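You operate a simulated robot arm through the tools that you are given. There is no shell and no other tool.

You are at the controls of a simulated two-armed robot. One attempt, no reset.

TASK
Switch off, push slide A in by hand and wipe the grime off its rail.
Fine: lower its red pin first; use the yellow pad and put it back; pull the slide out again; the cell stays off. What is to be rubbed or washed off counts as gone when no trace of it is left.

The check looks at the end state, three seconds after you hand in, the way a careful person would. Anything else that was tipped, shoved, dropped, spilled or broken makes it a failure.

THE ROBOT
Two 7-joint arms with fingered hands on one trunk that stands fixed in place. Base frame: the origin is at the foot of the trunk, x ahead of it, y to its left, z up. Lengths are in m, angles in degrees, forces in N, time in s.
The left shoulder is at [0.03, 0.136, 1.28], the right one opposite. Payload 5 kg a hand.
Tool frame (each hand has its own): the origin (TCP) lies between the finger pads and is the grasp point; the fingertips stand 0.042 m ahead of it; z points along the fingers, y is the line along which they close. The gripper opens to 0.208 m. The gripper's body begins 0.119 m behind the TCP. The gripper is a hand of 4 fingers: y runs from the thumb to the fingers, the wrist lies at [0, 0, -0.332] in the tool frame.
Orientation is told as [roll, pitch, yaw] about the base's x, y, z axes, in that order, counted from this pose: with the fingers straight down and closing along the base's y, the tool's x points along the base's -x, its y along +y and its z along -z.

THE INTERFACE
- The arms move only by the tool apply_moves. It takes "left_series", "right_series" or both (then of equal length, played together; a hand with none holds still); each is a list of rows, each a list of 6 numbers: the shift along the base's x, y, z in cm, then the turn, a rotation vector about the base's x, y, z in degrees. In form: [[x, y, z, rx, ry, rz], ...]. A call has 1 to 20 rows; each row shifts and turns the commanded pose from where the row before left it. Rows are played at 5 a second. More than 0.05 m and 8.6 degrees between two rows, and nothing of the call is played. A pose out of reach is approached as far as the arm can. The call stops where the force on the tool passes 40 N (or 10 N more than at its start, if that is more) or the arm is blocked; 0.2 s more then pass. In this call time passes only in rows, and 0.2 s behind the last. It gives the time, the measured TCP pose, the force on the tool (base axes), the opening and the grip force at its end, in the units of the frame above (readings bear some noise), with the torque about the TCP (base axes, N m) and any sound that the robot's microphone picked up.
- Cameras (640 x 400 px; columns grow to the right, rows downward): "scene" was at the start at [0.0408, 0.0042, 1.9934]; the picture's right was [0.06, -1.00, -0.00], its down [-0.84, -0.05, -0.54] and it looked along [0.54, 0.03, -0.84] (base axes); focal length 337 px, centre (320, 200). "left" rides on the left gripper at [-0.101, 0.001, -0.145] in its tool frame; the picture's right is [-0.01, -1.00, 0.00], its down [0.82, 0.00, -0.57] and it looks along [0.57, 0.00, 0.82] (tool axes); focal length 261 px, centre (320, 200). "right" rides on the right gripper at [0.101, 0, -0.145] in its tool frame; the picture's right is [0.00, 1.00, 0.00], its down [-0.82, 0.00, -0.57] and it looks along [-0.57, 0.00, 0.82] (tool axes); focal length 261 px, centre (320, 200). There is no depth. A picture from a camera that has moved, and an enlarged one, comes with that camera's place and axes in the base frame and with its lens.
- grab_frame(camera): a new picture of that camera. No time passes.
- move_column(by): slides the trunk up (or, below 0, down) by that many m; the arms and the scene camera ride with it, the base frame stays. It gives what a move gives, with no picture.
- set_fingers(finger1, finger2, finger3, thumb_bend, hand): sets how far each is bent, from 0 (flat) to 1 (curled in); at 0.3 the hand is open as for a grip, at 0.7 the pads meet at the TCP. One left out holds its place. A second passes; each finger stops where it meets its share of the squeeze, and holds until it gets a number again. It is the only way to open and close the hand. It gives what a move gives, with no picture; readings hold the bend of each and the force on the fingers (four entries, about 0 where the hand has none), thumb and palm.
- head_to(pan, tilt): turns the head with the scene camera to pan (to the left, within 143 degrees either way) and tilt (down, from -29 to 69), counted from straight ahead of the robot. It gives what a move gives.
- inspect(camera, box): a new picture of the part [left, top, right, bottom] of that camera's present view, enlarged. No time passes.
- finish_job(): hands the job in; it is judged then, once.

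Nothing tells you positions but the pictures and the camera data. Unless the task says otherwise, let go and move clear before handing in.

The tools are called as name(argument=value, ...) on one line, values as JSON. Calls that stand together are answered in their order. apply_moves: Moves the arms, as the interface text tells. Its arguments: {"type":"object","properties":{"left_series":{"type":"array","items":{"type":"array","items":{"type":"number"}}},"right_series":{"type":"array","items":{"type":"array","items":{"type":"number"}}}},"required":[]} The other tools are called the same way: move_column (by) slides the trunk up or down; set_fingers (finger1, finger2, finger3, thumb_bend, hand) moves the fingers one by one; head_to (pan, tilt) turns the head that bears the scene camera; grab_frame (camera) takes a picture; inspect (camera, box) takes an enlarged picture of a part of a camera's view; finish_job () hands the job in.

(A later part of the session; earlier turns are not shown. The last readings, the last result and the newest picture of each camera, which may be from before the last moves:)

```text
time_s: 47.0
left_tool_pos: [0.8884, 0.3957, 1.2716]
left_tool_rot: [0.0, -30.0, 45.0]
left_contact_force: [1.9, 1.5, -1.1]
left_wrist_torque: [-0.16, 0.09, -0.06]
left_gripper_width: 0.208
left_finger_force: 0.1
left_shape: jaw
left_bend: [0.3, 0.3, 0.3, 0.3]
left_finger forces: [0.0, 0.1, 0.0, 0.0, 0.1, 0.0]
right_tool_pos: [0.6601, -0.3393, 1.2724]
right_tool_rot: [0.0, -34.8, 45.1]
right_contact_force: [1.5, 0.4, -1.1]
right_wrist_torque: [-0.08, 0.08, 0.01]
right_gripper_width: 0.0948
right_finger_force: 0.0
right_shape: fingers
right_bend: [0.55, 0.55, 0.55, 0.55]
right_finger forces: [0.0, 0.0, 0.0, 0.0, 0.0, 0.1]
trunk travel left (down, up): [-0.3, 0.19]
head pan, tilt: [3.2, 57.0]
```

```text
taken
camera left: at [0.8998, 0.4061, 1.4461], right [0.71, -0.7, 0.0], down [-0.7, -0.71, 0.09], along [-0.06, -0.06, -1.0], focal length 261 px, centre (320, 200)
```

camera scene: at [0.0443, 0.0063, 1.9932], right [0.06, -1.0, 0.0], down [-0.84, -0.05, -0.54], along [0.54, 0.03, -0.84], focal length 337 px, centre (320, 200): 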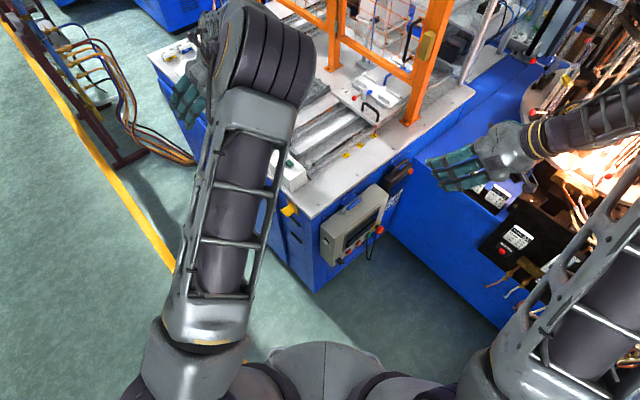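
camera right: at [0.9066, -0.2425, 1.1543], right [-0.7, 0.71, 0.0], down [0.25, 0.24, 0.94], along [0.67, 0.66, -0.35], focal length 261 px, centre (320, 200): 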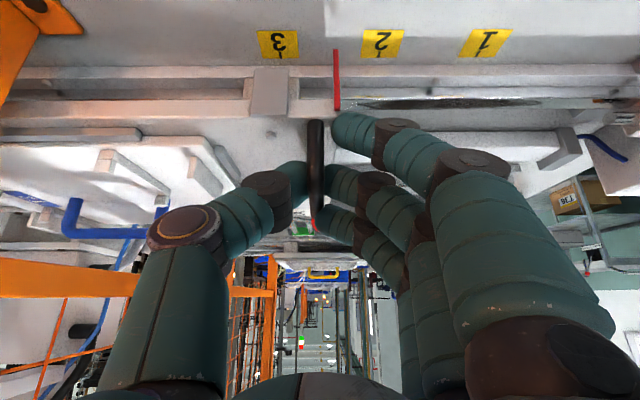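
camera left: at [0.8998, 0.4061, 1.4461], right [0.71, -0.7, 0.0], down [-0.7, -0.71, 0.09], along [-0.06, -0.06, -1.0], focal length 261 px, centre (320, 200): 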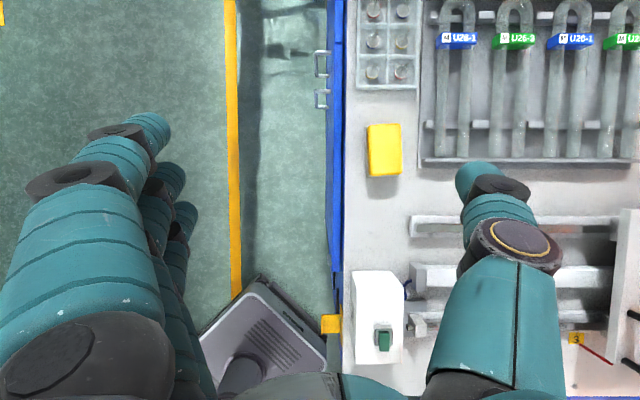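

The left camera looks straight down with image axes along the bench, which is ideal. The pad's center is at p≈0.462, q≈0.977; I set the fingers for a finger-thumb pinch and go above it.

set_fingers(hand="left", finger1=0.5, finger2=0.5, finger3=1.0, thumb_bend=0.5)

apply_moves(left_series=[[2.27, -0.94, -3.0, 0, 0, 0], [2.27, -0.94, -3.0, 0, 0, 0], [2.27, -0.94, -3.0, 0, 0, 0], [2.27, -0.94, -3.0, 0, 0, 0], [2.27, -0.94, -3.0, 0, 0, 0]])

grab_frame(camera="left")

grab_frame(camera="scene")

```text
time_s: 48.0
left_tool_pos: [0.887, 0.3935, 1.2727]
left_tool_rot: [-0.1, -30.0, 45.0]
left_contact_force: [0.3, 1.2, -1.0]
left_wrist_torque: [0.03, 0.0, -0.03]
left_gripper_width: 0.1215
left_finger_force: 0.1
left_shape: fingers
left_bend: [0.5, 0.5, 1.0, 0.5]
left_finger forces: [0.0, 0.1, 0.0, 0.1, 0.0, 0.0]
right_tool_pos: [0.6571, -0.341, 1.2732]
right_tool_rot: [-0.1, -34.8, 45.0]
right_contact_force: [0.3, -0.2, -0.3]
right_wrist_torque: [-0.03, 0.04, 0.02]
right_gripper_width: 0.0944
right_finger_force: 0.1
right_shape: fingers
right_bend: [0.55, 0.55, 0.55, 0.55]
right_finger forces: [0.0, 0.0, 0.0, 0.1, 0.0, 0.1]
trunk travel left (down, up): [-0.3, 0.19]
head pan, tilt: [3.2, 57.0]
```

```text
time_s: 49.2
left_tool_pos: [1.0039, 0.3462, 1.1232]
left_tool_rot: [0.1, -30.0, 45.1]
left_contact_force: [0.1, 0.5, 1.6]
left_wrist_torque: [-0.06, 0.14, 0.0]
left_gripper_width: 0.1213
left_finger_force: 0.0
left_shape: fingers
left_bend: [0.5, 0.5, 1.0, 0.5]
left_finger forces: [0.0, 0.0, 0.0, 0.0, 0.0, 0.0]
right_tool_pos: [0.6581, -0.3411, 1.2726]
right_tool_rot: [0.0, -34.7, 45.0]
right_contact_force: [0.7, 1.5, 0.5]
right_wrist_torque: [0.01, 0.01, 0.03]
right_gripper_width: 0.0948
right_finger_force: 0.0
right_shape: fingers
right_bend: [0.55, 0.55, 0.55, 0.55]
right_finger forces: [0.1, 0.0, 0.1, 0.1, 0.1, 0.0]
trunk travel left (down, up): [-0.3, 0.19]
head pan, tilt: [3.2, 57.0]
```

```text
taken
camera left: at [1.0144, 0.3566, 1.2991], right [0.71, -0.7, 0.0], down [-0.7, -0.71, 0.09], along [-0.06, -0.06, -1.0], focal length 261 px, centre (320, 200)
```

left: 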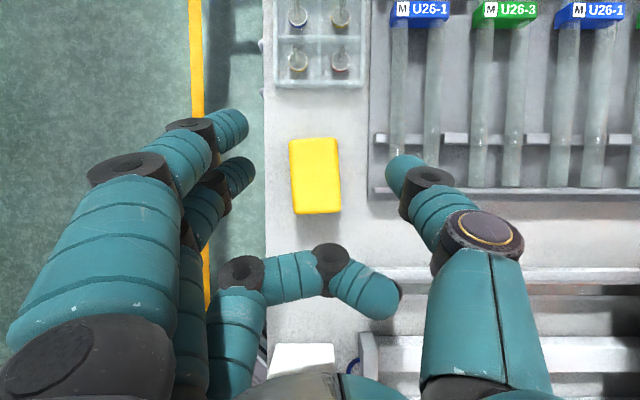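

```text
taken
camera scene: at [0.0426, 0.0044, 1.9933], right [0.06, -1.0, 0.0], down [-0.84, -0.05, -0.54], along [0.54, 0.03, -0.84], focal length 337 px, centre (320, 200)
```

scene: 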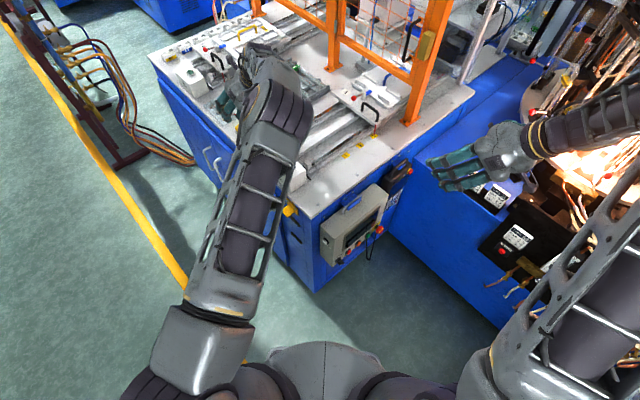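

The pad is centered between finger 2 and thumb (pad about 6 cm wide, top at z≈0.992), with the rod rack close on the thumb side. I narrow the thumb a bit and descend partway to check.

set_fingers(hand="left", thumb_bend=0.55)

apply_moves(left_series=[[-0.2, 0.2, -2.5, 0, 0, 0], [-0.15, 0.15, -2.5, 0, 0, 0], [0, 0, -2.0, 0, 0, 0]])

grab_frame(camera="left")

inspect(camera="scene", box=[200, 80, 300, 160])

```text
time_s: 50.2
left_tool_pos: [1.002, 0.3444, 1.1251]
left_tool_rot: [0.0, -30.0, 44.9]
left_contact_force: [-0.3, -0.6, 1.1]
left_wrist_torque: [0.01, 0.01, -0.03]
left_gripper_width: 0.1086
left_finger_force: 0.1
left_shape: fingers
left_bend: [0.5, 0.5, 1.0, 0.55]
left_finger forces: [0.0, 0.0, 0.1, 0.0, 0.0, 0.1]
right_tool_pos: [0.6565, -0.3409, 1.2731]
right_tool_rot: [0.0, -34.7, 45.0]
right_contact_force: [0.1, 0.0, -0.3]
right_wrist_torque: [-0.02, 0.02, 0.01]
right_gripper_width: 0.0947
right_finger_force: 0.1
right_shape: fingers
right_bend: [0.55, 0.55, 0.55, 0.55]
right_finger forces: [0.0, 0.0, 0.0, 0.1, 0.0, 0.0]
trunk travel left (down, up): [-0.3, 0.19]
head pan, tilt: [3.2, 57.0]
```

```text
time_s: 51.0
left_tool_pos: [0.9981, 0.35, 1.0546]
left_tool_rot: [0.0, -30.0, 45.0]
left_contact_force: [0.1, 0.0, -0.7]
left_wrist_torque: [-0.05, 0.09, 0.01]
left_gripper_width: 0.1087
left_finger_force: 0.0
left_shape: fingers
left_bend: [0.5, 0.5, 1.0, 0.55]
left_finger forces: [0.0, 0.1, 0.0, 0.0, 0.0, 0.0]
right_tool_pos: [0.6576, -0.3409, 1.273]
right_tool_rot: [0.0, -34.8, 45.1]
right_contact_force: [-0.1, 0.4, 0.3]
right_wrist_torque: [-0.02, 0.02, 0.0]
right_gripper_width: 0.0948
right_finger_force: 0.0
right_shape: fingers
right_bend: [0.55, 0.55, 0.55, 0.55]
right_finger forces: [0.0, 0.0, 0.0, 0.1, 0.1, 0.1]
trunk travel left (down, up): [-0.3, 0.19]
head pan, tilt: [3.2, 57.0]
```

```text
taken
camera left: at [1.009, 0.3612, 1.2296], right [0.71, -0.7, 0.0], down [-0.7, -0.71, 0.08], along [-0.06, -0.06, -1.0], focal length 261 px, centre (320, 200)
```

left: 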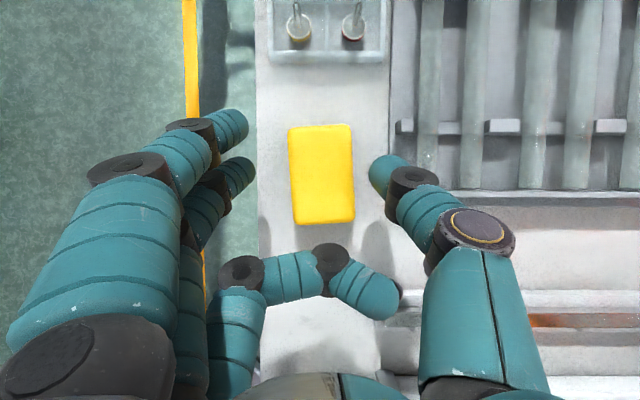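

```text
5.00 times, centred on (250, 120) of scene
camera zoom: at [0.0417, 0.0046, 1.9933], right [0.06, -1.0, 0.0], down [-0.84, -0.05, -0.54], along [0.54, 0.03, -0.84], focal length 1686 px, centre (670, 600)
```

zoom: 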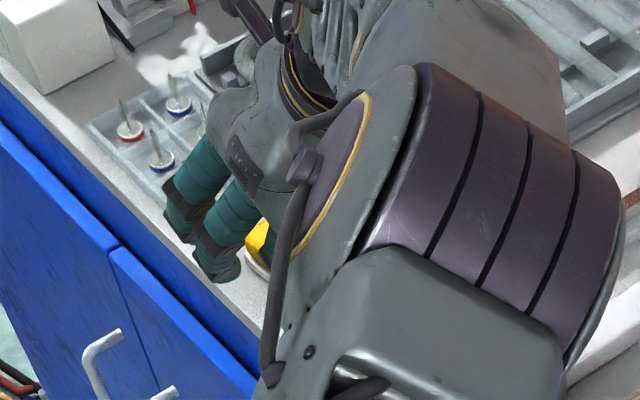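

The thumb is closer to the pad than the finger, so I shift 6 mm toward the thumb side and descend to grip height.

apply_moves(left_series=[[0.42, -0.42, -0.6, 0, 0, 0], [0, 0, -2.0, 0, 0, 0], [0, 0, -2.0, 0, 0, 0]])

grab_frame(camera="left")

```text
time_s: 51.8
left_tool_pos: [1.0033, 0.348, 1.0194]
left_tool_rot: [-0.5, -30.8, 45.1]
left_contact_force: [1.5, 7.6, 43.1]
left_wrist_torque: [-0.16, -1.59, 0.26]
left_gripper_width: 0.1047
left_finger_force: 23.3
left_shape: fingers
left_bend: [0.5, 0.5, 1.0, 0.56]
left_finger forces: [0.0, 9.5, 0.0, 0.1, 36.7, 0.1]
right_tool_pos: [0.653, -0.3413, 1.2751]
right_tool_rot: [0.0, -34.9, 45.2]
right_contact_force: [-1.3, -0.8, 1.0]
right_wrist_torque: [0.06, -0.03, -0.01]
right_gripper_width: 0.0946
right_finger_force: 0.0
right_shape: fingers
right_bend: [0.55, 0.55, 0.55, 0.55]
right_finger forces: [0.0, 0.0, 0.0, 0.1, 0.0, 0.1]
trunk travel left (down, up): [-0.3, 0.19]
head pan, tilt: [3.2, 57.0]
```

```text
taken
camera left: at [1.0114, 0.3574, 1.1949], right [0.71, -0.7, 0.01], down [-0.7, -0.71, 0.07], along [-0.04, -0.06, -1.0], focal length 261 px, centre (320, 200)
```

left: 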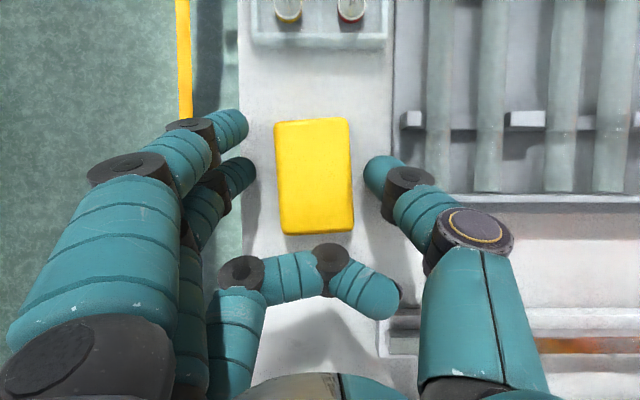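

The thumb and finger 2 touched down on the tray or table (43 N), so the tips reach lower than I assumed. I raise by 1 cm and look again.

apply_moves(left_series=[[0, 0, 1.0, 0, 0, 0]])

grab_frame(camera="left")

inspect(camera="left", box=[200, 100, 440, 260])

```text
time_s: 52.2
left_tool_pos: [1.0008, 0.3472, 1.0202]
left_tool_rot: [-0.2, -30.2, 45.1]
left_contact_force: [8.7, 12.5, 27.8]
left_wrist_torque: [-0.31, -1.94, 0.92]
left_gripper_width: 0.1054
left_finger_force: 16.0
left_shape: fingers
left_bend: [0.5, 0.5, 1.0, 0.56]
left_finger forces: [0.0, 0.1, 0.1, 0.0, 31.6, 0.1]
right_tool_pos: [0.6561, -0.341, 1.2743]
right_tool_rot: [-0.2, -34.8, 45.2]
right_contact_force: [-0.6, 0.1, -0.4]
right_wrist_torque: [0.01, 0.01, 0.0]
right_gripper_width: 0.0947
right_finger_force: 0.1
right_shape: fingers
right_bend: [0.55, 0.55, 0.55, 0.55]
right_finger forces: [0.0, 0.0, 0.1, 0.0, 0.0, 0.0]
trunk travel left (down, up): [-0.3, 0.19]
head pan, tilt: [3.2, 57.0]
```

```text
taken
camera left: at [1.0108, 0.3581, 1.1953], right [0.71, -0.7, 0.0], down [-0.7, -0.71, 0.08], along [-0.05, -0.06, -1.0], focal length 261 px, centre (320, 200)
```

left: 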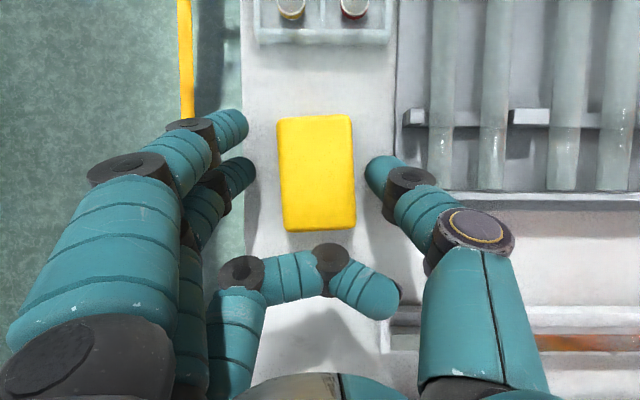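

```text
2.50 times, centred on (320, 180) of left
camera zoom: at [1.0108, 0.3581, 1.1953], right [0.71, -0.7, 0.0], down [-0.7, -0.71, 0.08], along [-0.05, -0.06, -1.0], focal length 652 px, centre (320, 250)
```

zoom: 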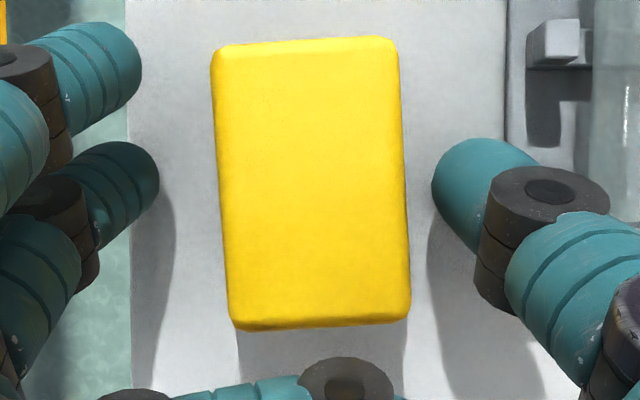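

The thumb still presses (31 N). I raise further until the contact is gone.

apply_moves(left_series=[[0, 0, 1.0, 0, 0, 0]])

inspect(camera="left", box=[200, 100, 440, 260])

```text
time_s: 52.6
left_tool_pos: [0.9977, 0.3441, 1.0217]
left_tool_rot: [0.4, -29.5, 45.0]
left_contact_force: [-1.8, 2.9, 0.2]
left_wrist_torque: [0.08, 0.04, 0.08]
left_gripper_width: 0.1047
left_finger_force: 1.9
left_shape: fingers
left_bend: [0.5, 0.5, 1.0, 0.56]
left_finger forces: [0.1, 0.0, 0.1, 0.1, 3.7, 0.1]
right_tool_pos: [0.6566, -0.3398, 1.2722]
right_tool_rot: [0.0, -34.7, 45.0]
right_contact_force: [-0.4, -1.0, -0.9]
right_wrist_torque: [0.03, 0.01, -0.01]
right_gripper_width: 0.0946
right_finger_force: 0.1
right_shape: fingers
right_bend: [0.55, 0.55, 0.55, 0.55]
right_finger forces: [0.0, 0.0, 0.1, 0.1, 0.0, 0.0]
trunk travel left (down, up): [-0.3, 0.19]
head pan, tilt: [3.2, 57.0]
```

```text
2.50 times, centred on (320, 180) of left
camera zoom: at [1.0104, 0.3558, 1.1964], right [0.71, -0.7, 0.0], down [-0.7, -0.71, 0.09], along [-0.07, -0.06, -1.0], focal length 652 px, centre (320, 250)
```

zoom: 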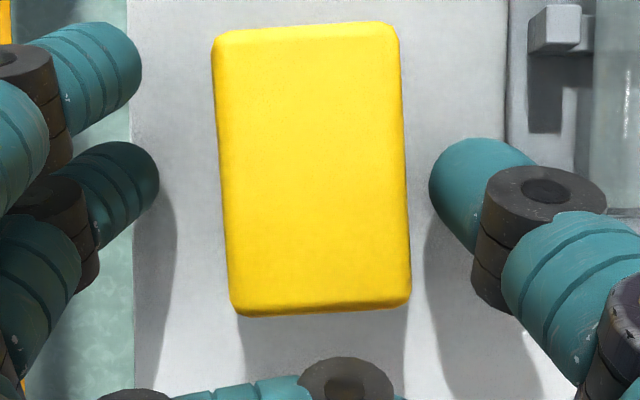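

Contact is gone at z≈1.0217, so the tips are right at table level there. I raise 1.4 cm so that they clear the tray rim but still overlap the pad, then close gently.

apply_moves(left_series=[[0, 0, 0.7, 0, 0, 0], [0, 0, 0.7, 0, 0, 0]])

grab_frame(camera="left")

```text
time_s: 53.2
left_tool_pos: [1.0011, 0.3442, 1.041]
left_tool_rot: [0.1, -29.9, 45.1]
left_contact_force: [0.2, -0.1, -0.2]
left_wrist_torque: [-0.04, -0.02, -0.03]
left_gripper_width: 0.1075
left_finger_force: 0.1
left_shape: fingers
left_bend: [0.5, 0.5, 1.0, 0.55]
left_finger forces: [0.0, 0.1, 0.0, 0.0, 0.0, 0.0]
right_tool_pos: [0.6563, -0.3407, 1.2741]
right_tool_rot: [0.0, -34.7, 45.0]
right_contact_force: [-0.3, 0.0, -0.7]
right_wrist_torque: [-0.01, -0.02, -0.01]
right_gripper_width: 0.0948
right_finger_force: 0.0
right_shape: fingers
right_bend: [0.55, 0.55, 0.55, 0.55]
right_finger forces: [0.1, 0.0, 0.0, 0.0, 0.0, 0.0]
trunk travel left (down, up): [-0.3, 0.19]
head pan, tilt: [3.2, 57.0]
```

```text
taken
camera left: at [1.0126, 0.3547, 1.2164], right [0.71, -0.7, 0.0], down [-0.7, -0.71, 0.09], along [-0.06, -0.06, -1.0], focal length 261 px, centre (320, 200)
```

left: 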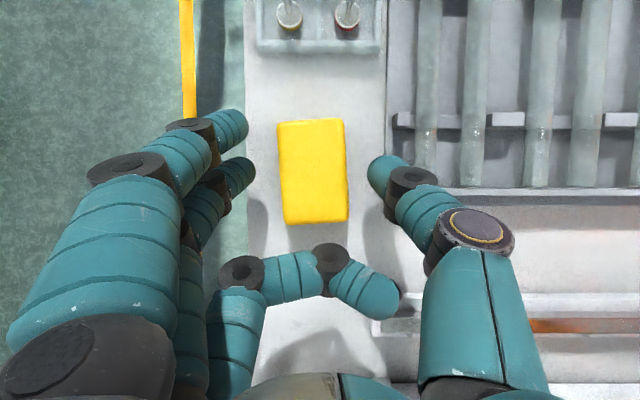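

The pad is centered in the gap and the tips are free. I lower 5 mm and close finger 1, finger 2 and thumb on the pad.

apply_moves(left_series=[[0, 0, -0.5, 0, 0, 0]])

set_fingers(hand="left", finger1=0.68, finger2=0.68, thumb_bend=0.68)

grab_frame(camera="left")

```text
time_s: 53.6
left_tool_pos: [1.0026, 0.3442, 1.0352]
left_tool_rot: [0.0, -29.9, 45.0]
left_contact_force: [-1.0, -1.1, -0.1]
left_wrist_torque: [-0.02, 0.02, -0.01]
left_gripper_width: 0.1076
left_finger_force: 0.1
left_shape: fingers
left_bend: [0.5, 0.5, 1.0, 0.55]
left_finger forces: [0.1, 0.1, 0.0, 0.1, 0.1, 0.0]
right_tool_pos: [0.6573, -0.3401, 1.2735]
right_tool_rot: [0.0, -34.8, 45.0]
right_contact_force: [0.3, 0.1, -0.1]
right_wrist_torque: [-0.02, -0.03, 0.0]
right_gripper_width: 0.0948
right_finger_force: 0.1
right_shape: fingers
right_bend: [0.55, 0.55, 0.55, 0.55]
right_finger forces: [0.0, 0.1, 0.0, 0.0, 0.0, 0.0]
trunk travel left (down, up): [-0.3, 0.19]
head pan, tilt: [3.2, 57.0]
```

```text
time_s: 54.6
left_tool_pos: [1.0015, 0.3449, 1.0366]
left_tool_rot: [0.0, -30.0, 44.9]
left_contact_force: [0.0, -1.1, 0.0]
left_wrist_torque: [-0.02, -0.04, 0.01]
left_gripper_width: 0.0457
left_finger_force: 8.6
left_shape: fingers
left_bend: [0.68, 0.56, 1.0, 0.66]
left_finger forces: [0.1, 8.9, 0.1, 0.1, 9.4, 0.1]
right_tool_pos: [0.6557, -0.3405, 1.273]
right_tool_rot: [0.1, -34.9, 44.9]
right_contact_force: [-0.3, -0.1, 1.0]
right_wrist_torque: [-0.01, 0.02, 0.02]
right_gripper_width: 0.0948
right_finger_force: 0.0
right_shape: fingers
right_bend: [0.55, 0.55, 0.55, 0.55]
right_finger forces: [0.1, 0.0, 0.0, 0.1, 0.0, 0.1]
trunk travel left (down, up): [-0.3, 0.19]
head pan, tilt: [3.2, 57.0]
```

```text
taken
camera left: at [1.0128, 0.3556, 1.2118], right [0.71, -0.7, 0.0], down [-0.7, -0.71, 0.09], along [-0.06, -0.06, -1.0], focal length 261 px, centre (320, 200)
```

left: 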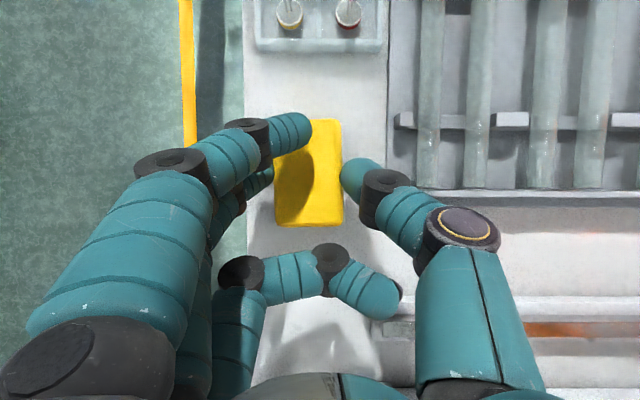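

Finger 2 and thumb hold the pad with about 9 N; finger 1 slid over the top and rests free. I put finger 1 back out of the way, then lift the pad a bit and check that it comes along.

set_fingers(hand="left", finger1=0.5, finger2=0.7, thumb_bend=0.75)

apply_moves(left_series=[[0, 0, 1.0, 0, 0, 0], [0, 0, 2.0, 0, 0, 0], [0, 0, 2.0, 0, 0, 0]])

grab_frame(camera="left")

inspect(camera="scene", box=[200, 80, 300, 160])

```text
time_s: 55.6
left_tool_pos: [1.0028, 0.3445, 1.0379]
left_tool_rot: [0.1, -30.0, 45.0]
left_contact_force: [3.9, -3.9, 6.7]
left_wrist_torque: [0.02, -0.11, -0.11]
left_gripper_width: 0.0718
left_finger_force: 13.6
left_shape: fingers
left_bend: [0.5, 0.5, 1.0, 0.72]
left_finger forces: [0.0, 10.2, 0.0, 0.0, 16.9, 0.0]
right_tool_pos: [0.6575, -0.3412, 1.2743]
right_tool_rot: [0.0, -34.8, 44.9]
right_contact_force: [0.0, 0.3, -1.1]
right_wrist_torque: [0.01, -0.01, -0.03]
right_gripper_width: 0.0943
right_finger_force: 0.1
right_shape: fingers
right_bend: [0.55, 0.55, 0.55, 0.55]
right_finger forces: [0.0, 0.0, 0.1, 0.1, 0.0, 0.0]
trunk travel left (down, up): [-0.3, 0.19]
head pan, tilt: [3.2, 57.0]
```

```text
time_s: 56.4
left_tool_pos: [1.0022, 0.3457, 1.0865]
left_tool_rot: [0.0, -29.9, 45.0]
left_contact_force: [-0.5, 0.1, -1.8]
left_wrist_torque: [-0.01, -0.1, -0.01]
left_gripper_width: 0.0708
left_finger_force: 11.6
left_shape: fingers
left_bend: [0.5, 0.5, 1.0, 0.72]
left_finger forces: [0.0, 12.0, 0.0, 0.1, 11.6, 0.0]
right_tool_pos: [0.6558, -0.3404, 1.2734]
right_tool_rot: [0.1, -34.8, 45.1]
right_contact_force: [-0.7, -0.4, 0.4]
right_wrist_torque: [-0.02, 0.0, 0.02]
right_gripper_width: 0.0944
right_finger_force: 0.1
right_shape: fingers
right_bend: [0.55, 0.55, 0.55, 0.55]
right_finger forces: [0.0, 0.0, 0.1, 0.1, 0.1, 0.1]
trunk travel left (down, up): [-0.3, 0.19]
head pan, tilt: [3.2, 57.0]
```

```text
taken
camera left: at [1.0129, 0.3568, 1.2613], right [0.71, -0.7, 0.0], down [-0.7, -0.71, 0.09], along [-0.06, -0.06, -1.0], focal length 261 px, centre (320, 200)
```

left: 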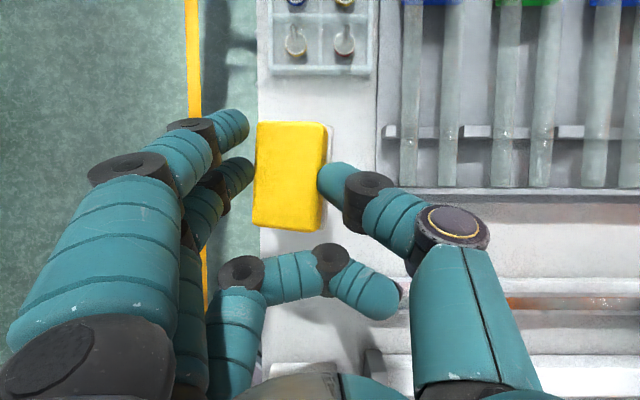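

```text
5.00 times, centred on (250, 120) of scene
camera zoom: at [0.0403, 0.0043, 1.9934], right [0.06, -1.0, 0.0], down [-0.84, -0.05, -0.55], along [0.54, 0.03, -0.84], focal length 1686 px, centre (670, 600)
```

zoom: 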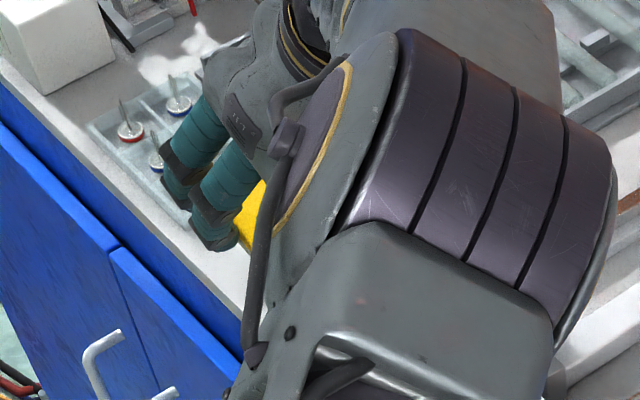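

The pad came up cleanly off its tray. Before wiping I look at the rail profile from the right hand's camera to judge heights next to the rail.

grab_frame(camera="right")

inspect(camera="scene", box=[290, 110, 390, 190])

```text
taken
camera right: at [0.5404, -0.4565, 1.3346], right [-0.7, 0.71, 0.0], down [0.25, 0.24, 0.94], along [0.66, 0.66, -0.35], focal length 261 px, centre (320, 200)
```

right: 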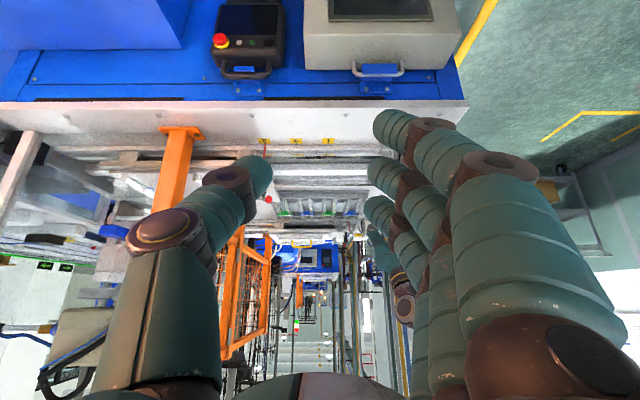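

```text
5.00 times, centred on (340, 150) of scene
camera zoom: at [0.0403, 0.0043, 1.9934], right [0.06, -1.0, 0.0], down [-0.84, -0.05, -0.55], along [0.54, 0.03, -0.84], focal length 1686 px, centre (220, 450)
```

zoom: 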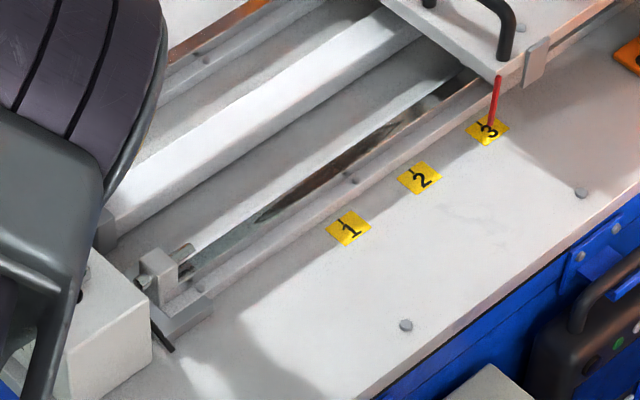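

inspect(camera="right", box=[240, 120, 390, 220])

inspect(camera="scene", box=[320, 120, 370, 160])

```text
4.00 times, centred on (315, 170) of right
camera zoom: at [0.5404, -0.4565, 1.3346], right [-0.7, 0.71, 0.0], down [0.25, 0.24, 0.94], along [0.66, 0.66, -0.35], focal length 1043 px, centre (340, 320)
```

zoom: 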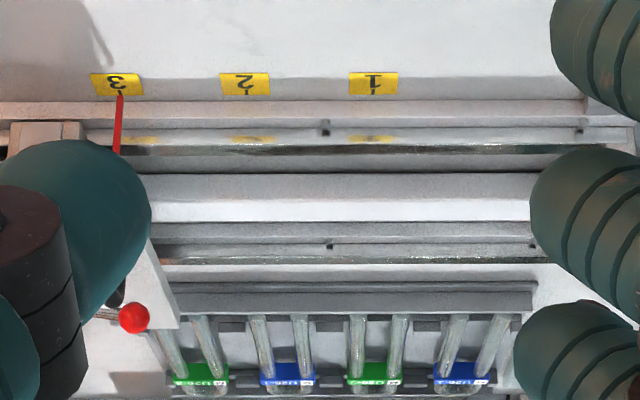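

```text
10.00 times, centred on (345, 140) of scene
camera zoom: at [0.0403, 0.0043, 1.9934], right [0.06, -1.0, 0.0], down [-0.84, -0.05, -0.55], along [0.54, 0.03, -0.84], focal length 3372 px, centre (70, 800)
```

zoom: 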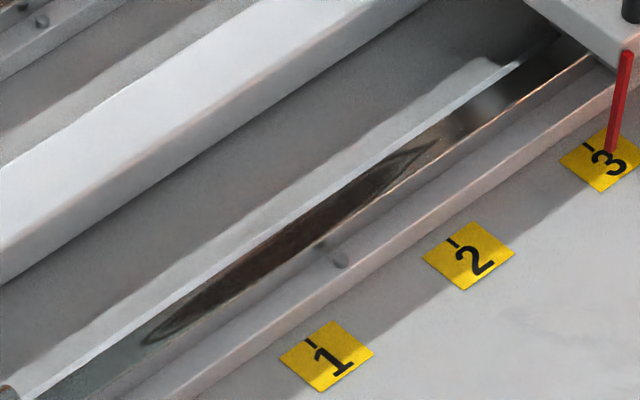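

The rail top is at z≈0.984, with a center beam (top ≈0.994) starting at q≈0.72, so the pad should be held with its long side along the rail. I raise the pad, turn the hand −90° about the vertical and carry it above the rail.

apply_moves(left_series=[[0, -1, 3.8, 0, 0, 0], [0, -1, 3.8, 0, 0, 0], [0, -1, 3.8, 0, 0, 0], [-0.57, -3, 0, 0, 0, -7.5], [-0.57, -3, 0, 0, 0, -7.5], [-0.57, -3, 0, 0, 0, -7.5], [-0.57, -3, 0, 0, 0, -7.5], [-0.57, -3, 0, 0, 0, -7.5], [-0.57, -3, 0, 0, 0, -7.5], [-0.57, -3, 0, 0, 0, -7.5], [-0.57, -3, 0, 0, 0, -7.5], [-0.57, -3, 0, 0, 0, -7.5], [-0.57, -3, 0, 0, 0, -7.5], [-0.57, -3, 0, 0, 0, -7.5], [-0.57, -3, 0, 0, 0, -7.5]])

grab_frame(camera="left")

grab_frame(camera="scene")

inspect(camera="scene", box=[220, 60, 420, 190])

```text
time_s: 59.6
left_tool_pos: [0.9373, -0.0454, 1.1992]
left_tool_rot: [0.1, -29.9, -45.0]
left_contact_force: [0.0, 0.5, -1.7]
left_wrist_torque: [-0.05, 0.03, 0.0]
left_gripper_width: 0.0707
left_finger_force: 11.3
left_shape: fingers
left_bend: [0.5, 0.5, 1.0, 0.72]
left_finger forces: [0.0, 11.7, 0.0, 0.0, 11.7, 0.1]
right_tool_pos: [0.6578, -0.3407, 1.2726]
right_tool_rot: [0.0, -34.8, 45.0]
right_contact_force: [-0.5, -0.9, -0.5]
right_wrist_torque: [0.04, -0.01, 0.05]
right_gripper_width: 0.0944
right_finger_force: 0.1
right_shape: fingers
right_bend: [0.55, 0.55, 0.55, 0.55]
right_finger forces: [0.0, 0.2, 0.0, 0.1, 0.0, 0.0]
trunk travel left (down, up): [-0.3, 0.19]
head pan, tilt: [3.2, 57.0]
```

```text
taken
camera left: at [0.9487, -0.0564, 1.3742], right [-0.7, -0.71, 0.0], down [-0.71, 0.7, 0.09], along [-0.06, 0.06, -1.0], focal length 261 px, centre (320, 200)
```

left: 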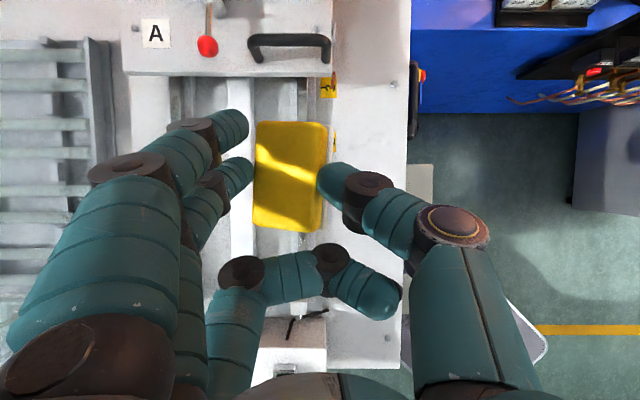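

```text
taken
camera scene: at [0.0416, 0.003, 1.9933], right [0.06, -1.0, 0.0], down [-0.84, -0.05, -0.54], along [0.54, 0.03, -0.84], focal length 337 px, centre (320, 200)
```

scene: 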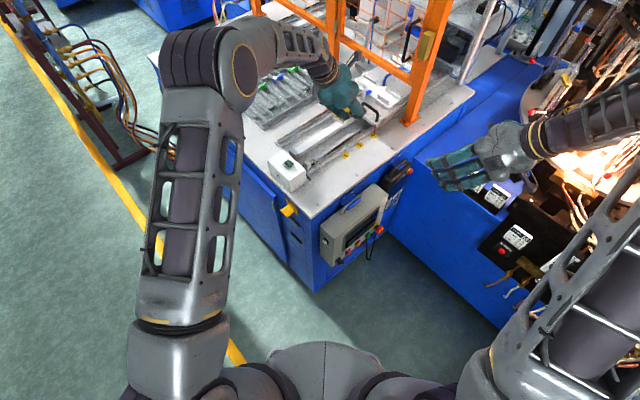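

```text
3.08 times, centred on (320, 125) of scene
camera zoom: at [0.0416, 0.003, 1.9933], right [0.06, -1.0, 0.0], down [-0.84, -0.05, -0.54], along [0.54, 0.03, -0.84], focal length 1037 px, centre (320, 431)
```

zoom: 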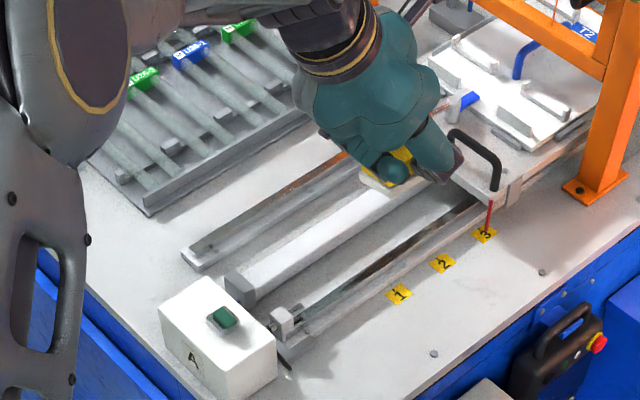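

The hand is above the rail. I notice something white under the yellow pad, so I check whether the tray stayed behind.

inspect(camera="scene", box=[300, 80, 380, 140])

inspect(camera="scene", box=[220, 90, 290, 150])

inspect(camera="left", box=[220, 60, 400, 260])

```text
6.67 times, centred on (340, 110) of scene
camera zoom: at [0.0416, 0.003, 1.9933], right [0.06, -1.0, 0.0], down [-0.84, -0.05, -0.54], along [0.54, 0.03, -0.84], focal length 2248 px, centre (187, 800)
```

zoom: 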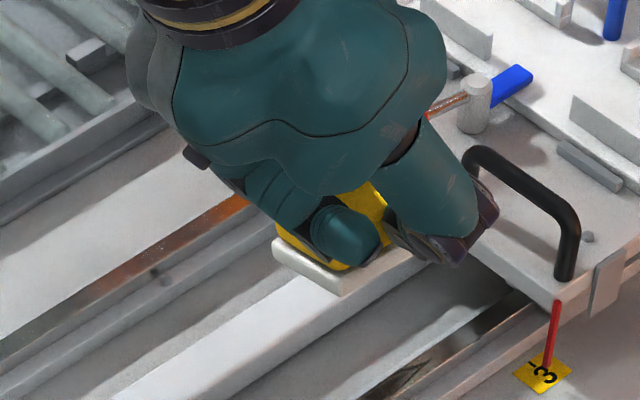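

```text
6.67 times, centred on (255, 120) of scene
camera zoom: at [0.0416, 0.003, 1.9933], right [0.06, -1.0, 0.0], down [-0.84, -0.05, -0.54], along [0.54, 0.03, -0.84], focal length 2248 px, centre (753, 733)
```

zoom: 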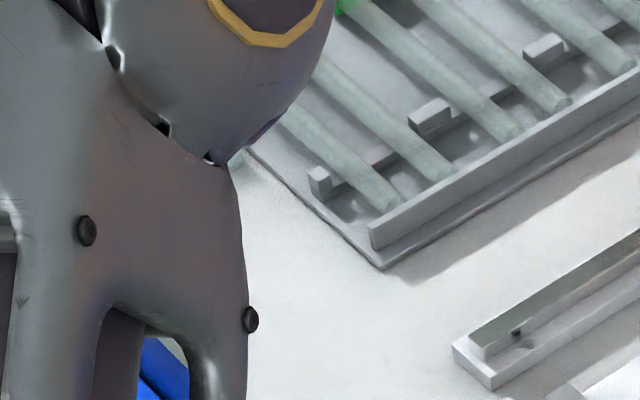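

```text
2.00 times, centred on (310, 160) of left
camera zoom: at [0.9487, -0.0564, 1.3742], right [-0.7, -0.71, 0.0], down [-0.71, 0.7, 0.09], along [-0.06, 0.06, -1.0], focal length 521 px, centre (340, 280)
```

zoom: 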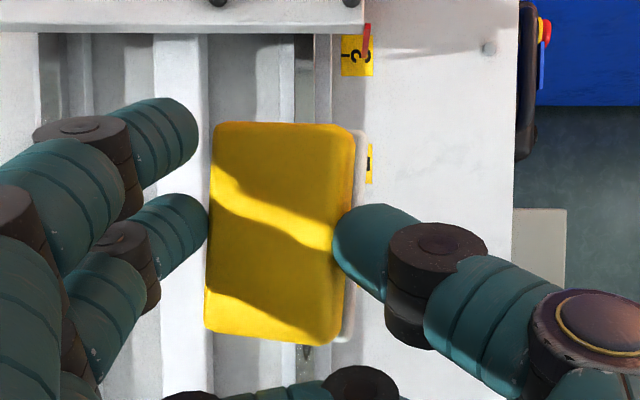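

The white layer is the pad's own base (no separate tray), so its underside hangs about 9.3 cm below the TCP. The pad is centered over the rail strip (q≈0.67); I lower it toward the rail.

apply_moves(left_series=[[0, 0, -3, 0, 0, 0], [0, 0, -3, 0, 0, 0], [0, 0, -3, 0, 0, 0], [0, 0, -1.2, 0, 0, 0]])

grab_frame(camera="left")

inspect(camera="scene", box=[300, 90, 400, 170])

inspect(camera="right", box=[240, 120, 390, 220])

```text
time_s: 60.6
left_tool_pos: [0.9346, -0.0458, 1.0973]
left_tool_rot: [0.0, -30.0, -45.1]
left_contact_force: [0.5, -0.3, -0.9]
left_wrist_torque: [0.04, 0.09, 0.01]
left_gripper_width: 0.0709
left_finger_force: 11.6
left_shape: fingers
left_bend: [0.5, 0.5, 1.0, 0.72]
left_finger forces: [0.0, 11.7, 0.0, 0.0, 11.7, 0.1]
right_tool_pos: [0.6572, -0.3414, 1.2724]
right_tool_rot: [0.0, -34.8, 45.0]
right_contact_force: [-0.4, 0.4, 0.4]
right_wrist_torque: [0.01, -0.01, -0.03]
right_gripper_width: 0.0948
right_finger_force: 0.0
right_shape: fingers
right_bend: [0.55, 0.55, 0.55, 0.55]
right_finger forces: [0.1, 0.0, 0.0, 0.1, 0.0, 0.0]
trunk travel left (down, up): [-0.3, 0.19]
head pan, tilt: [3.2, 57.0]
```

```text
taken
camera left: at [0.9463, -0.0559, 1.273], right [-0.7, -0.71, 0.0], down [-0.71, 0.7, 0.08], along [-0.06, 0.06, -1.0], focal length 261 px, centre (320, 200)
```

left: 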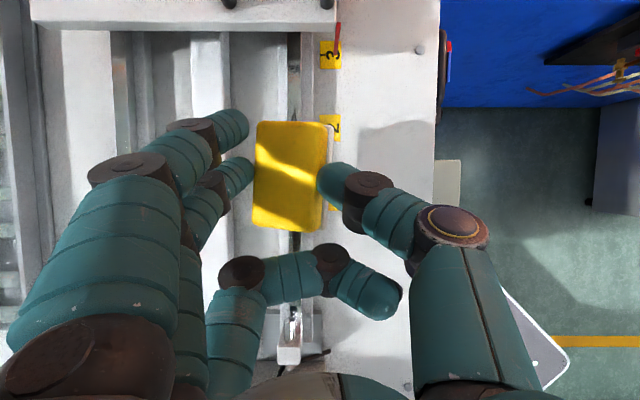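

```text
5.00 times, centred on (350, 130) of scene
camera zoom: at [0.041, 0.0039, 1.9934], right [0.06, -1.0, 0.0], down [-0.84, -0.05, -0.54], along [0.54, 0.03, -0.84], focal length 1686 px, centre (170, 550)
```

zoom: 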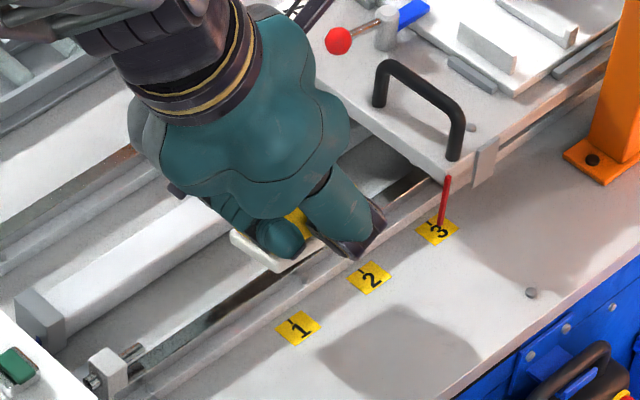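

```text
4.00 times, centred on (315, 170) of right
camera zoom: at [0.5409, -0.4568, 1.3343], right [-0.7, 0.71, 0.0], down [0.25, 0.24, 0.94], along [0.66, 0.66, -0.35], focal length 1043 px, centre (340, 320)
```

zoom: 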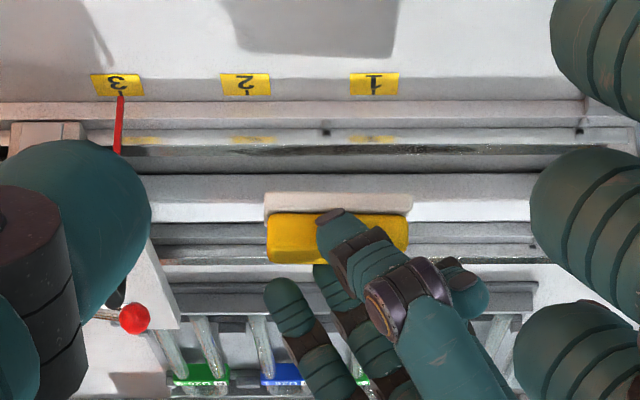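

Both views agree that the pad bottom is still about 5 cm above the rail. I go down 4 cm and check.

apply_moves(left_series=[[0, 0, -2, 0, 0, 0], [0, 0, -1, 0, 0, 0], [0, 0, -1, 0, 0, 0]])

inspect(camera="right", box=[240, 120, 390, 220])

inspect(camera="scene", box=[310, 110, 380, 170])

grab_frame(camera="left")

```text
time_s: 61.4
left_tool_pos: [0.9341, -0.0458, 1.0594]
left_tool_rot: [0.1, -30.0, -45.0]
left_contact_force: [-2.8, 0.4, 10.0]
left_wrist_torque: [0.12, -0.24, 0.09]
left_gripper_width: 0.0704
left_finger_force: 12.8
left_shape: fingers
left_bend: [0.5, 0.49, 1.0, 0.73]
left_finger forces: [0.1, 11.7, 0.0, 0.0, 14.9, 0.0]
right_tool_pos: [0.6559, -0.341, 1.2743]
right_tool_rot: [0.0, -34.8, 45.1]
right_contact_force: [-0.5, -0.3, -0.2]
right_wrist_torque: [0.04, 0.02, 0.02]
right_gripper_width: 0.0946
right_finger_force: 0.1
right_shape: fingers
right_bend: [0.55, 0.55, 0.55, 0.55]
right_finger forces: [0.0, 0.0, 0.1, 0.1, 0.0, 0.1]
trunk travel left (down, up): [-0.3, 0.19]
head pan, tilt: [3.2, 57.0]
```

```text
4.00 times, centred on (315, 170) of right
camera zoom: at [0.5397, -0.4565, 1.3351], right [-0.7, 0.71, 0.0], down [0.25, 0.24, 0.94], along [0.66, 0.66, -0.35], focal length 1043 px, centre (340, 320)
```

zoom: 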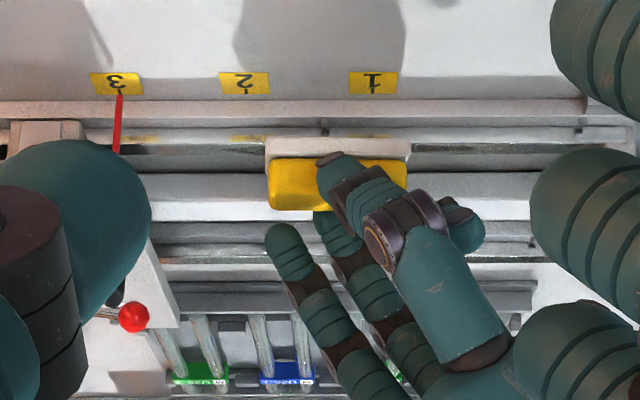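

```text
6.67 times, centred on (345, 140) of scene
camera zoom: at [0.0393, 0.0043, 1.9936], right [0.06, -1.0, 0.0], down [-0.84, -0.05, -0.55], along [0.54, 0.03, -0.84], focal length 2248 px, centre (153, 600)
```

zoom: 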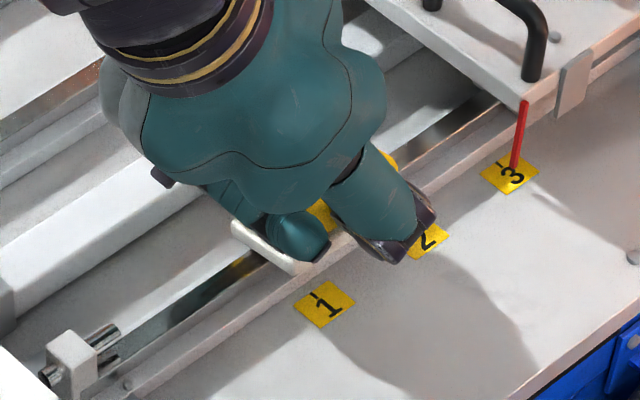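

```text
taken
camera left: at [0.945, -0.0559, 1.2352], right [-0.7, -0.71, 0.0], down [-0.71, 0.7, 0.08], along [-0.06, 0.06, -1.0], focal length 261 px, centre (320, 200)
```

left: 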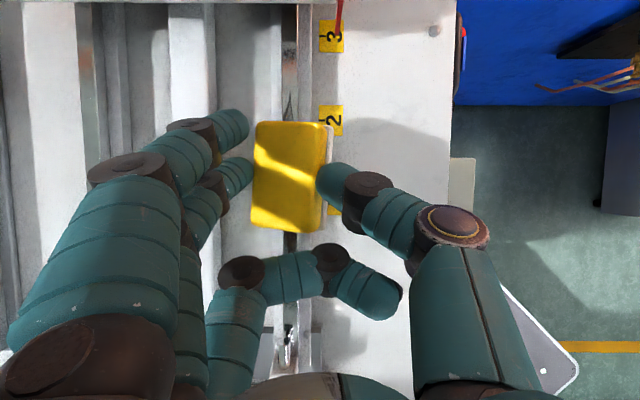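

The pad presses on the rail with 10 N. I start rubbing back and forth along the rail direction.

apply_moves(left_series=[[0.97, -0.97, 0, 0, 0, 0], [0.97, -0.97, 0, 0, 0, 0], [0.97, -0.97, 0, 0, 0, 0], [0.97, -0.97, 0, 0, 0, 0], [-0.98, 0.98, 0, 0, 0, 0], [-0.98, 0.98, 0, 0, 0, 0], [-0.98, 0.98, 0, 0, 0, 0], [-0.98, 0.98, 0, 0, 0, 0], [-0.98, 0.98, 0, 0, 0, 0], [-0.98, 0.98, 0, 0, 0, 0], [-0.98, 0.98, 0, 0, 0, 0], [-0.98, 0.98, 0, 0, 0, 0], [-0.98, 0.98, 0, 0, 0, 0]])

grab_frame(camera="left")

inspect(camera="right", box=[240, 120, 390, 220])

inspect(camera="scene", box=[310, 110, 380, 170])

```text
time_s: 64.2
left_tool_pos: [0.8843, 0.0044, 1.0573]
left_tool_rot: [0.0, -30.0, -45.0]
left_contact_force: [7.4, -4.1, 11.9]
left_wrist_torque: [0.13, -0.81, -0.31]
left_gripper_width: 0.0684
left_finger_force: 11.2
left_shape: fingers
left_bend: [0.5, 0.48, 1.0, 0.74]
left_finger forces: [0.0, 12.2, 0.0, 0.0, 10.8, 0.0]
right_tool_pos: [0.656, -0.3413, 1.2739]
right_tool_rot: [0.0, -34.8, 45.1]
right_contact_force: [0.1, 0.3, -0.6]
right_wrist_torque: [-0.05, 0.03, 0.02]
right_gripper_width: 0.0948
right_finger_force: 0.1
right_shape: fingers
right_bend: [0.55, 0.55, 0.55, 0.55]
right_finger forces: [0.0, 0.0, 0.0, 0.1, 0.0, 0.0]
trunk travel left (down, up): [-0.3, 0.19]
head pan, tilt: [3.2, 57.0]
```

```text
taken
camera left: at [0.8958, -0.006, 1.2329], right [-0.7, -0.71, 0.0], down [-0.71, 0.7, 0.08], along [-0.06, 0.06, -1.0], focal length 261 px, centre (320, 200)
```

left: 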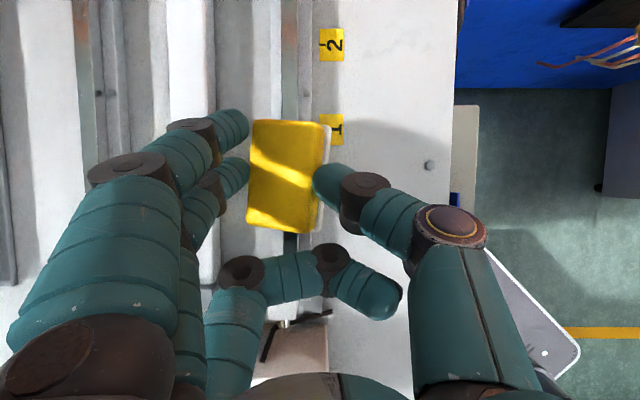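

```text
4.00 times, centred on (315, 170) of right
camera zoom: at [0.5401, -0.4565, 1.3348], right [-0.7, 0.71, 0.0], down [0.25, 0.24, 0.94], along [0.66, 0.66, -0.35], focal length 1043 px, centre (340, 320)
```

zoom: 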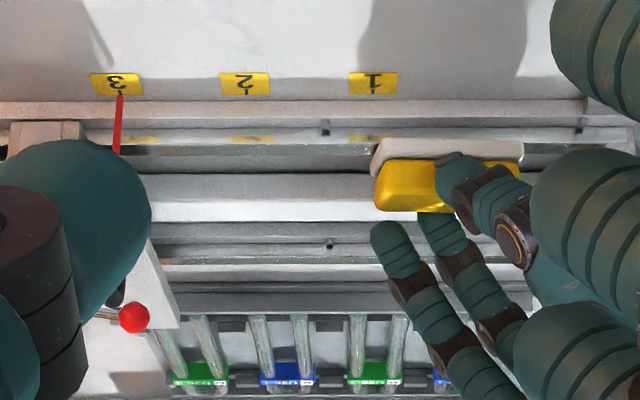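

```text
6.67 times, centred on (345, 140) of scene
camera zoom: at [0.04, 0.0045, 1.9934], right [0.06, -1.0, 0.0], down [-0.84, -0.05, -0.55], along [0.54, 0.03, -0.84], focal length 2248 px, centre (153, 600)
```

zoom: 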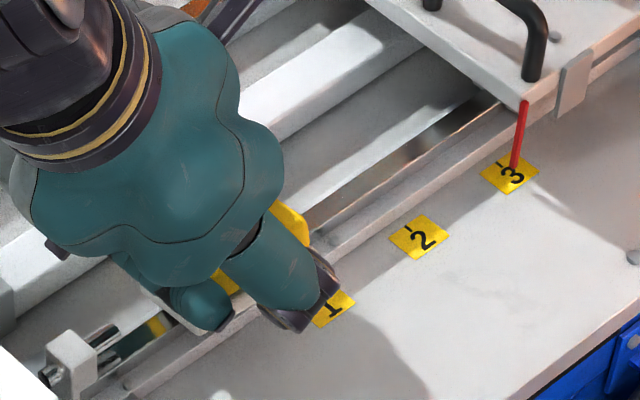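

The streak is fading fast behind the pad. I add further full strokes to be thorough.

apply_moves(left_series=[[0.98, -0.98, 0, 0, 0, 0], [0.98, -0.98, 0, 0, 0, 0], [0.98, -0.98, 0, 0, 0, 0], [0.98, -0.98, 0, 0, 0, 0], [0.98, -0.98, 0, 0, 0, 0], [0.98, -0.98, 0, 0, 0, 0], [0.98, -0.98, 0, 0, 0, 0], [0.98, -0.98, 0, 0, 0, 0], [0.98, -0.98, 0, 0, 0, 0], [0.5, -0.5, 0, 0, 0, 0], [-0.98, 0.98, 0, 0, 0, 0], [-0.98, 0.98, 0, 0, 0, 0], [-0.98, 0.98, 0, 0, 0, 0], [-0.98, 0.98, 0, 0, 0, 0], [-0.98, 0.98, 0, 0, 0, 0], [-0.98, 0.98, 0, 0, 0, 0], [-0.98, 0.98, 0, 0, 0, 0], [-0.98, 0.98, 0, 0, 0, 0], [-0.98, 0.98, 0, 0, 0, 0], [-0.98, 0.98, 0, 0, 0, 0]])

grab_frame(camera="left")

inspect(camera="scene", box=[310, 110, 380, 170])

```text
time_s: 68.4
left_tool_pos: [0.8783, 0.0079, 1.0575]
left_tool_rot: [0.0, -30.0, -45.0]
left_contact_force: [0.2, 0.3, 0.3]
left_wrist_torque: [0.04, -0.02, 0.08]
left_gripper_width: 0.0685
left_finger_force: 11.5
left_shape: fingers
left_bend: [0.5, 0.48, 1.0, 0.73]
left_finger forces: [0.0, 12.1, 0.0, 0.1, 11.7, 0.0]
right_tool_pos: [0.6568, -0.3414, 1.2738]
right_tool_rot: [-0.1, -34.9, 45.0]
right_contact_force: [-0.1, -0.6, -0.4]
right_wrist_torque: [-0.01, -0.02, -0.02]
right_gripper_width: 0.0945
right_finger_force: 0.0
right_shape: fingers
right_bend: [0.55, 0.55, 0.55, 0.55]
right_finger forces: [0.0, 0.0, 0.0, 0.1, 0.0, 0.0]
trunk travel left (down, up): [-0.3, 0.19]
head pan, tilt: [3.2, 57.0]
```

```text
taken
camera left: at [0.8902, -0.0016, 1.2336], right [-0.7, -0.71, 0.0], down [-0.71, 0.7, 0.09], along [-0.06, 0.06, -1.0], focal length 261 px, centre (320, 200)
```

left: 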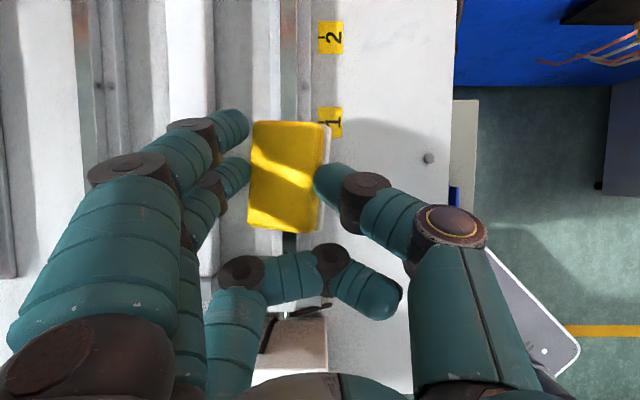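

```text
6.67 times, centred on (345, 140) of scene
camera zoom: at [0.0403, 0.0048, 1.9934], right [0.06, -1.0, 0.0], down [-0.84, -0.05, -0.55], along [0.54, 0.03, -0.84], focal length 2248 px, centre (153, 600)
```

zoom: 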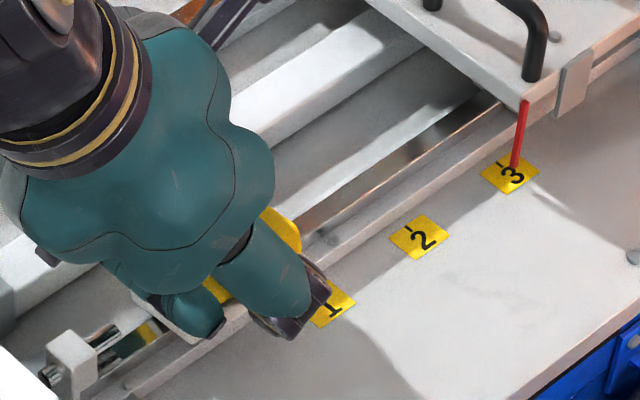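

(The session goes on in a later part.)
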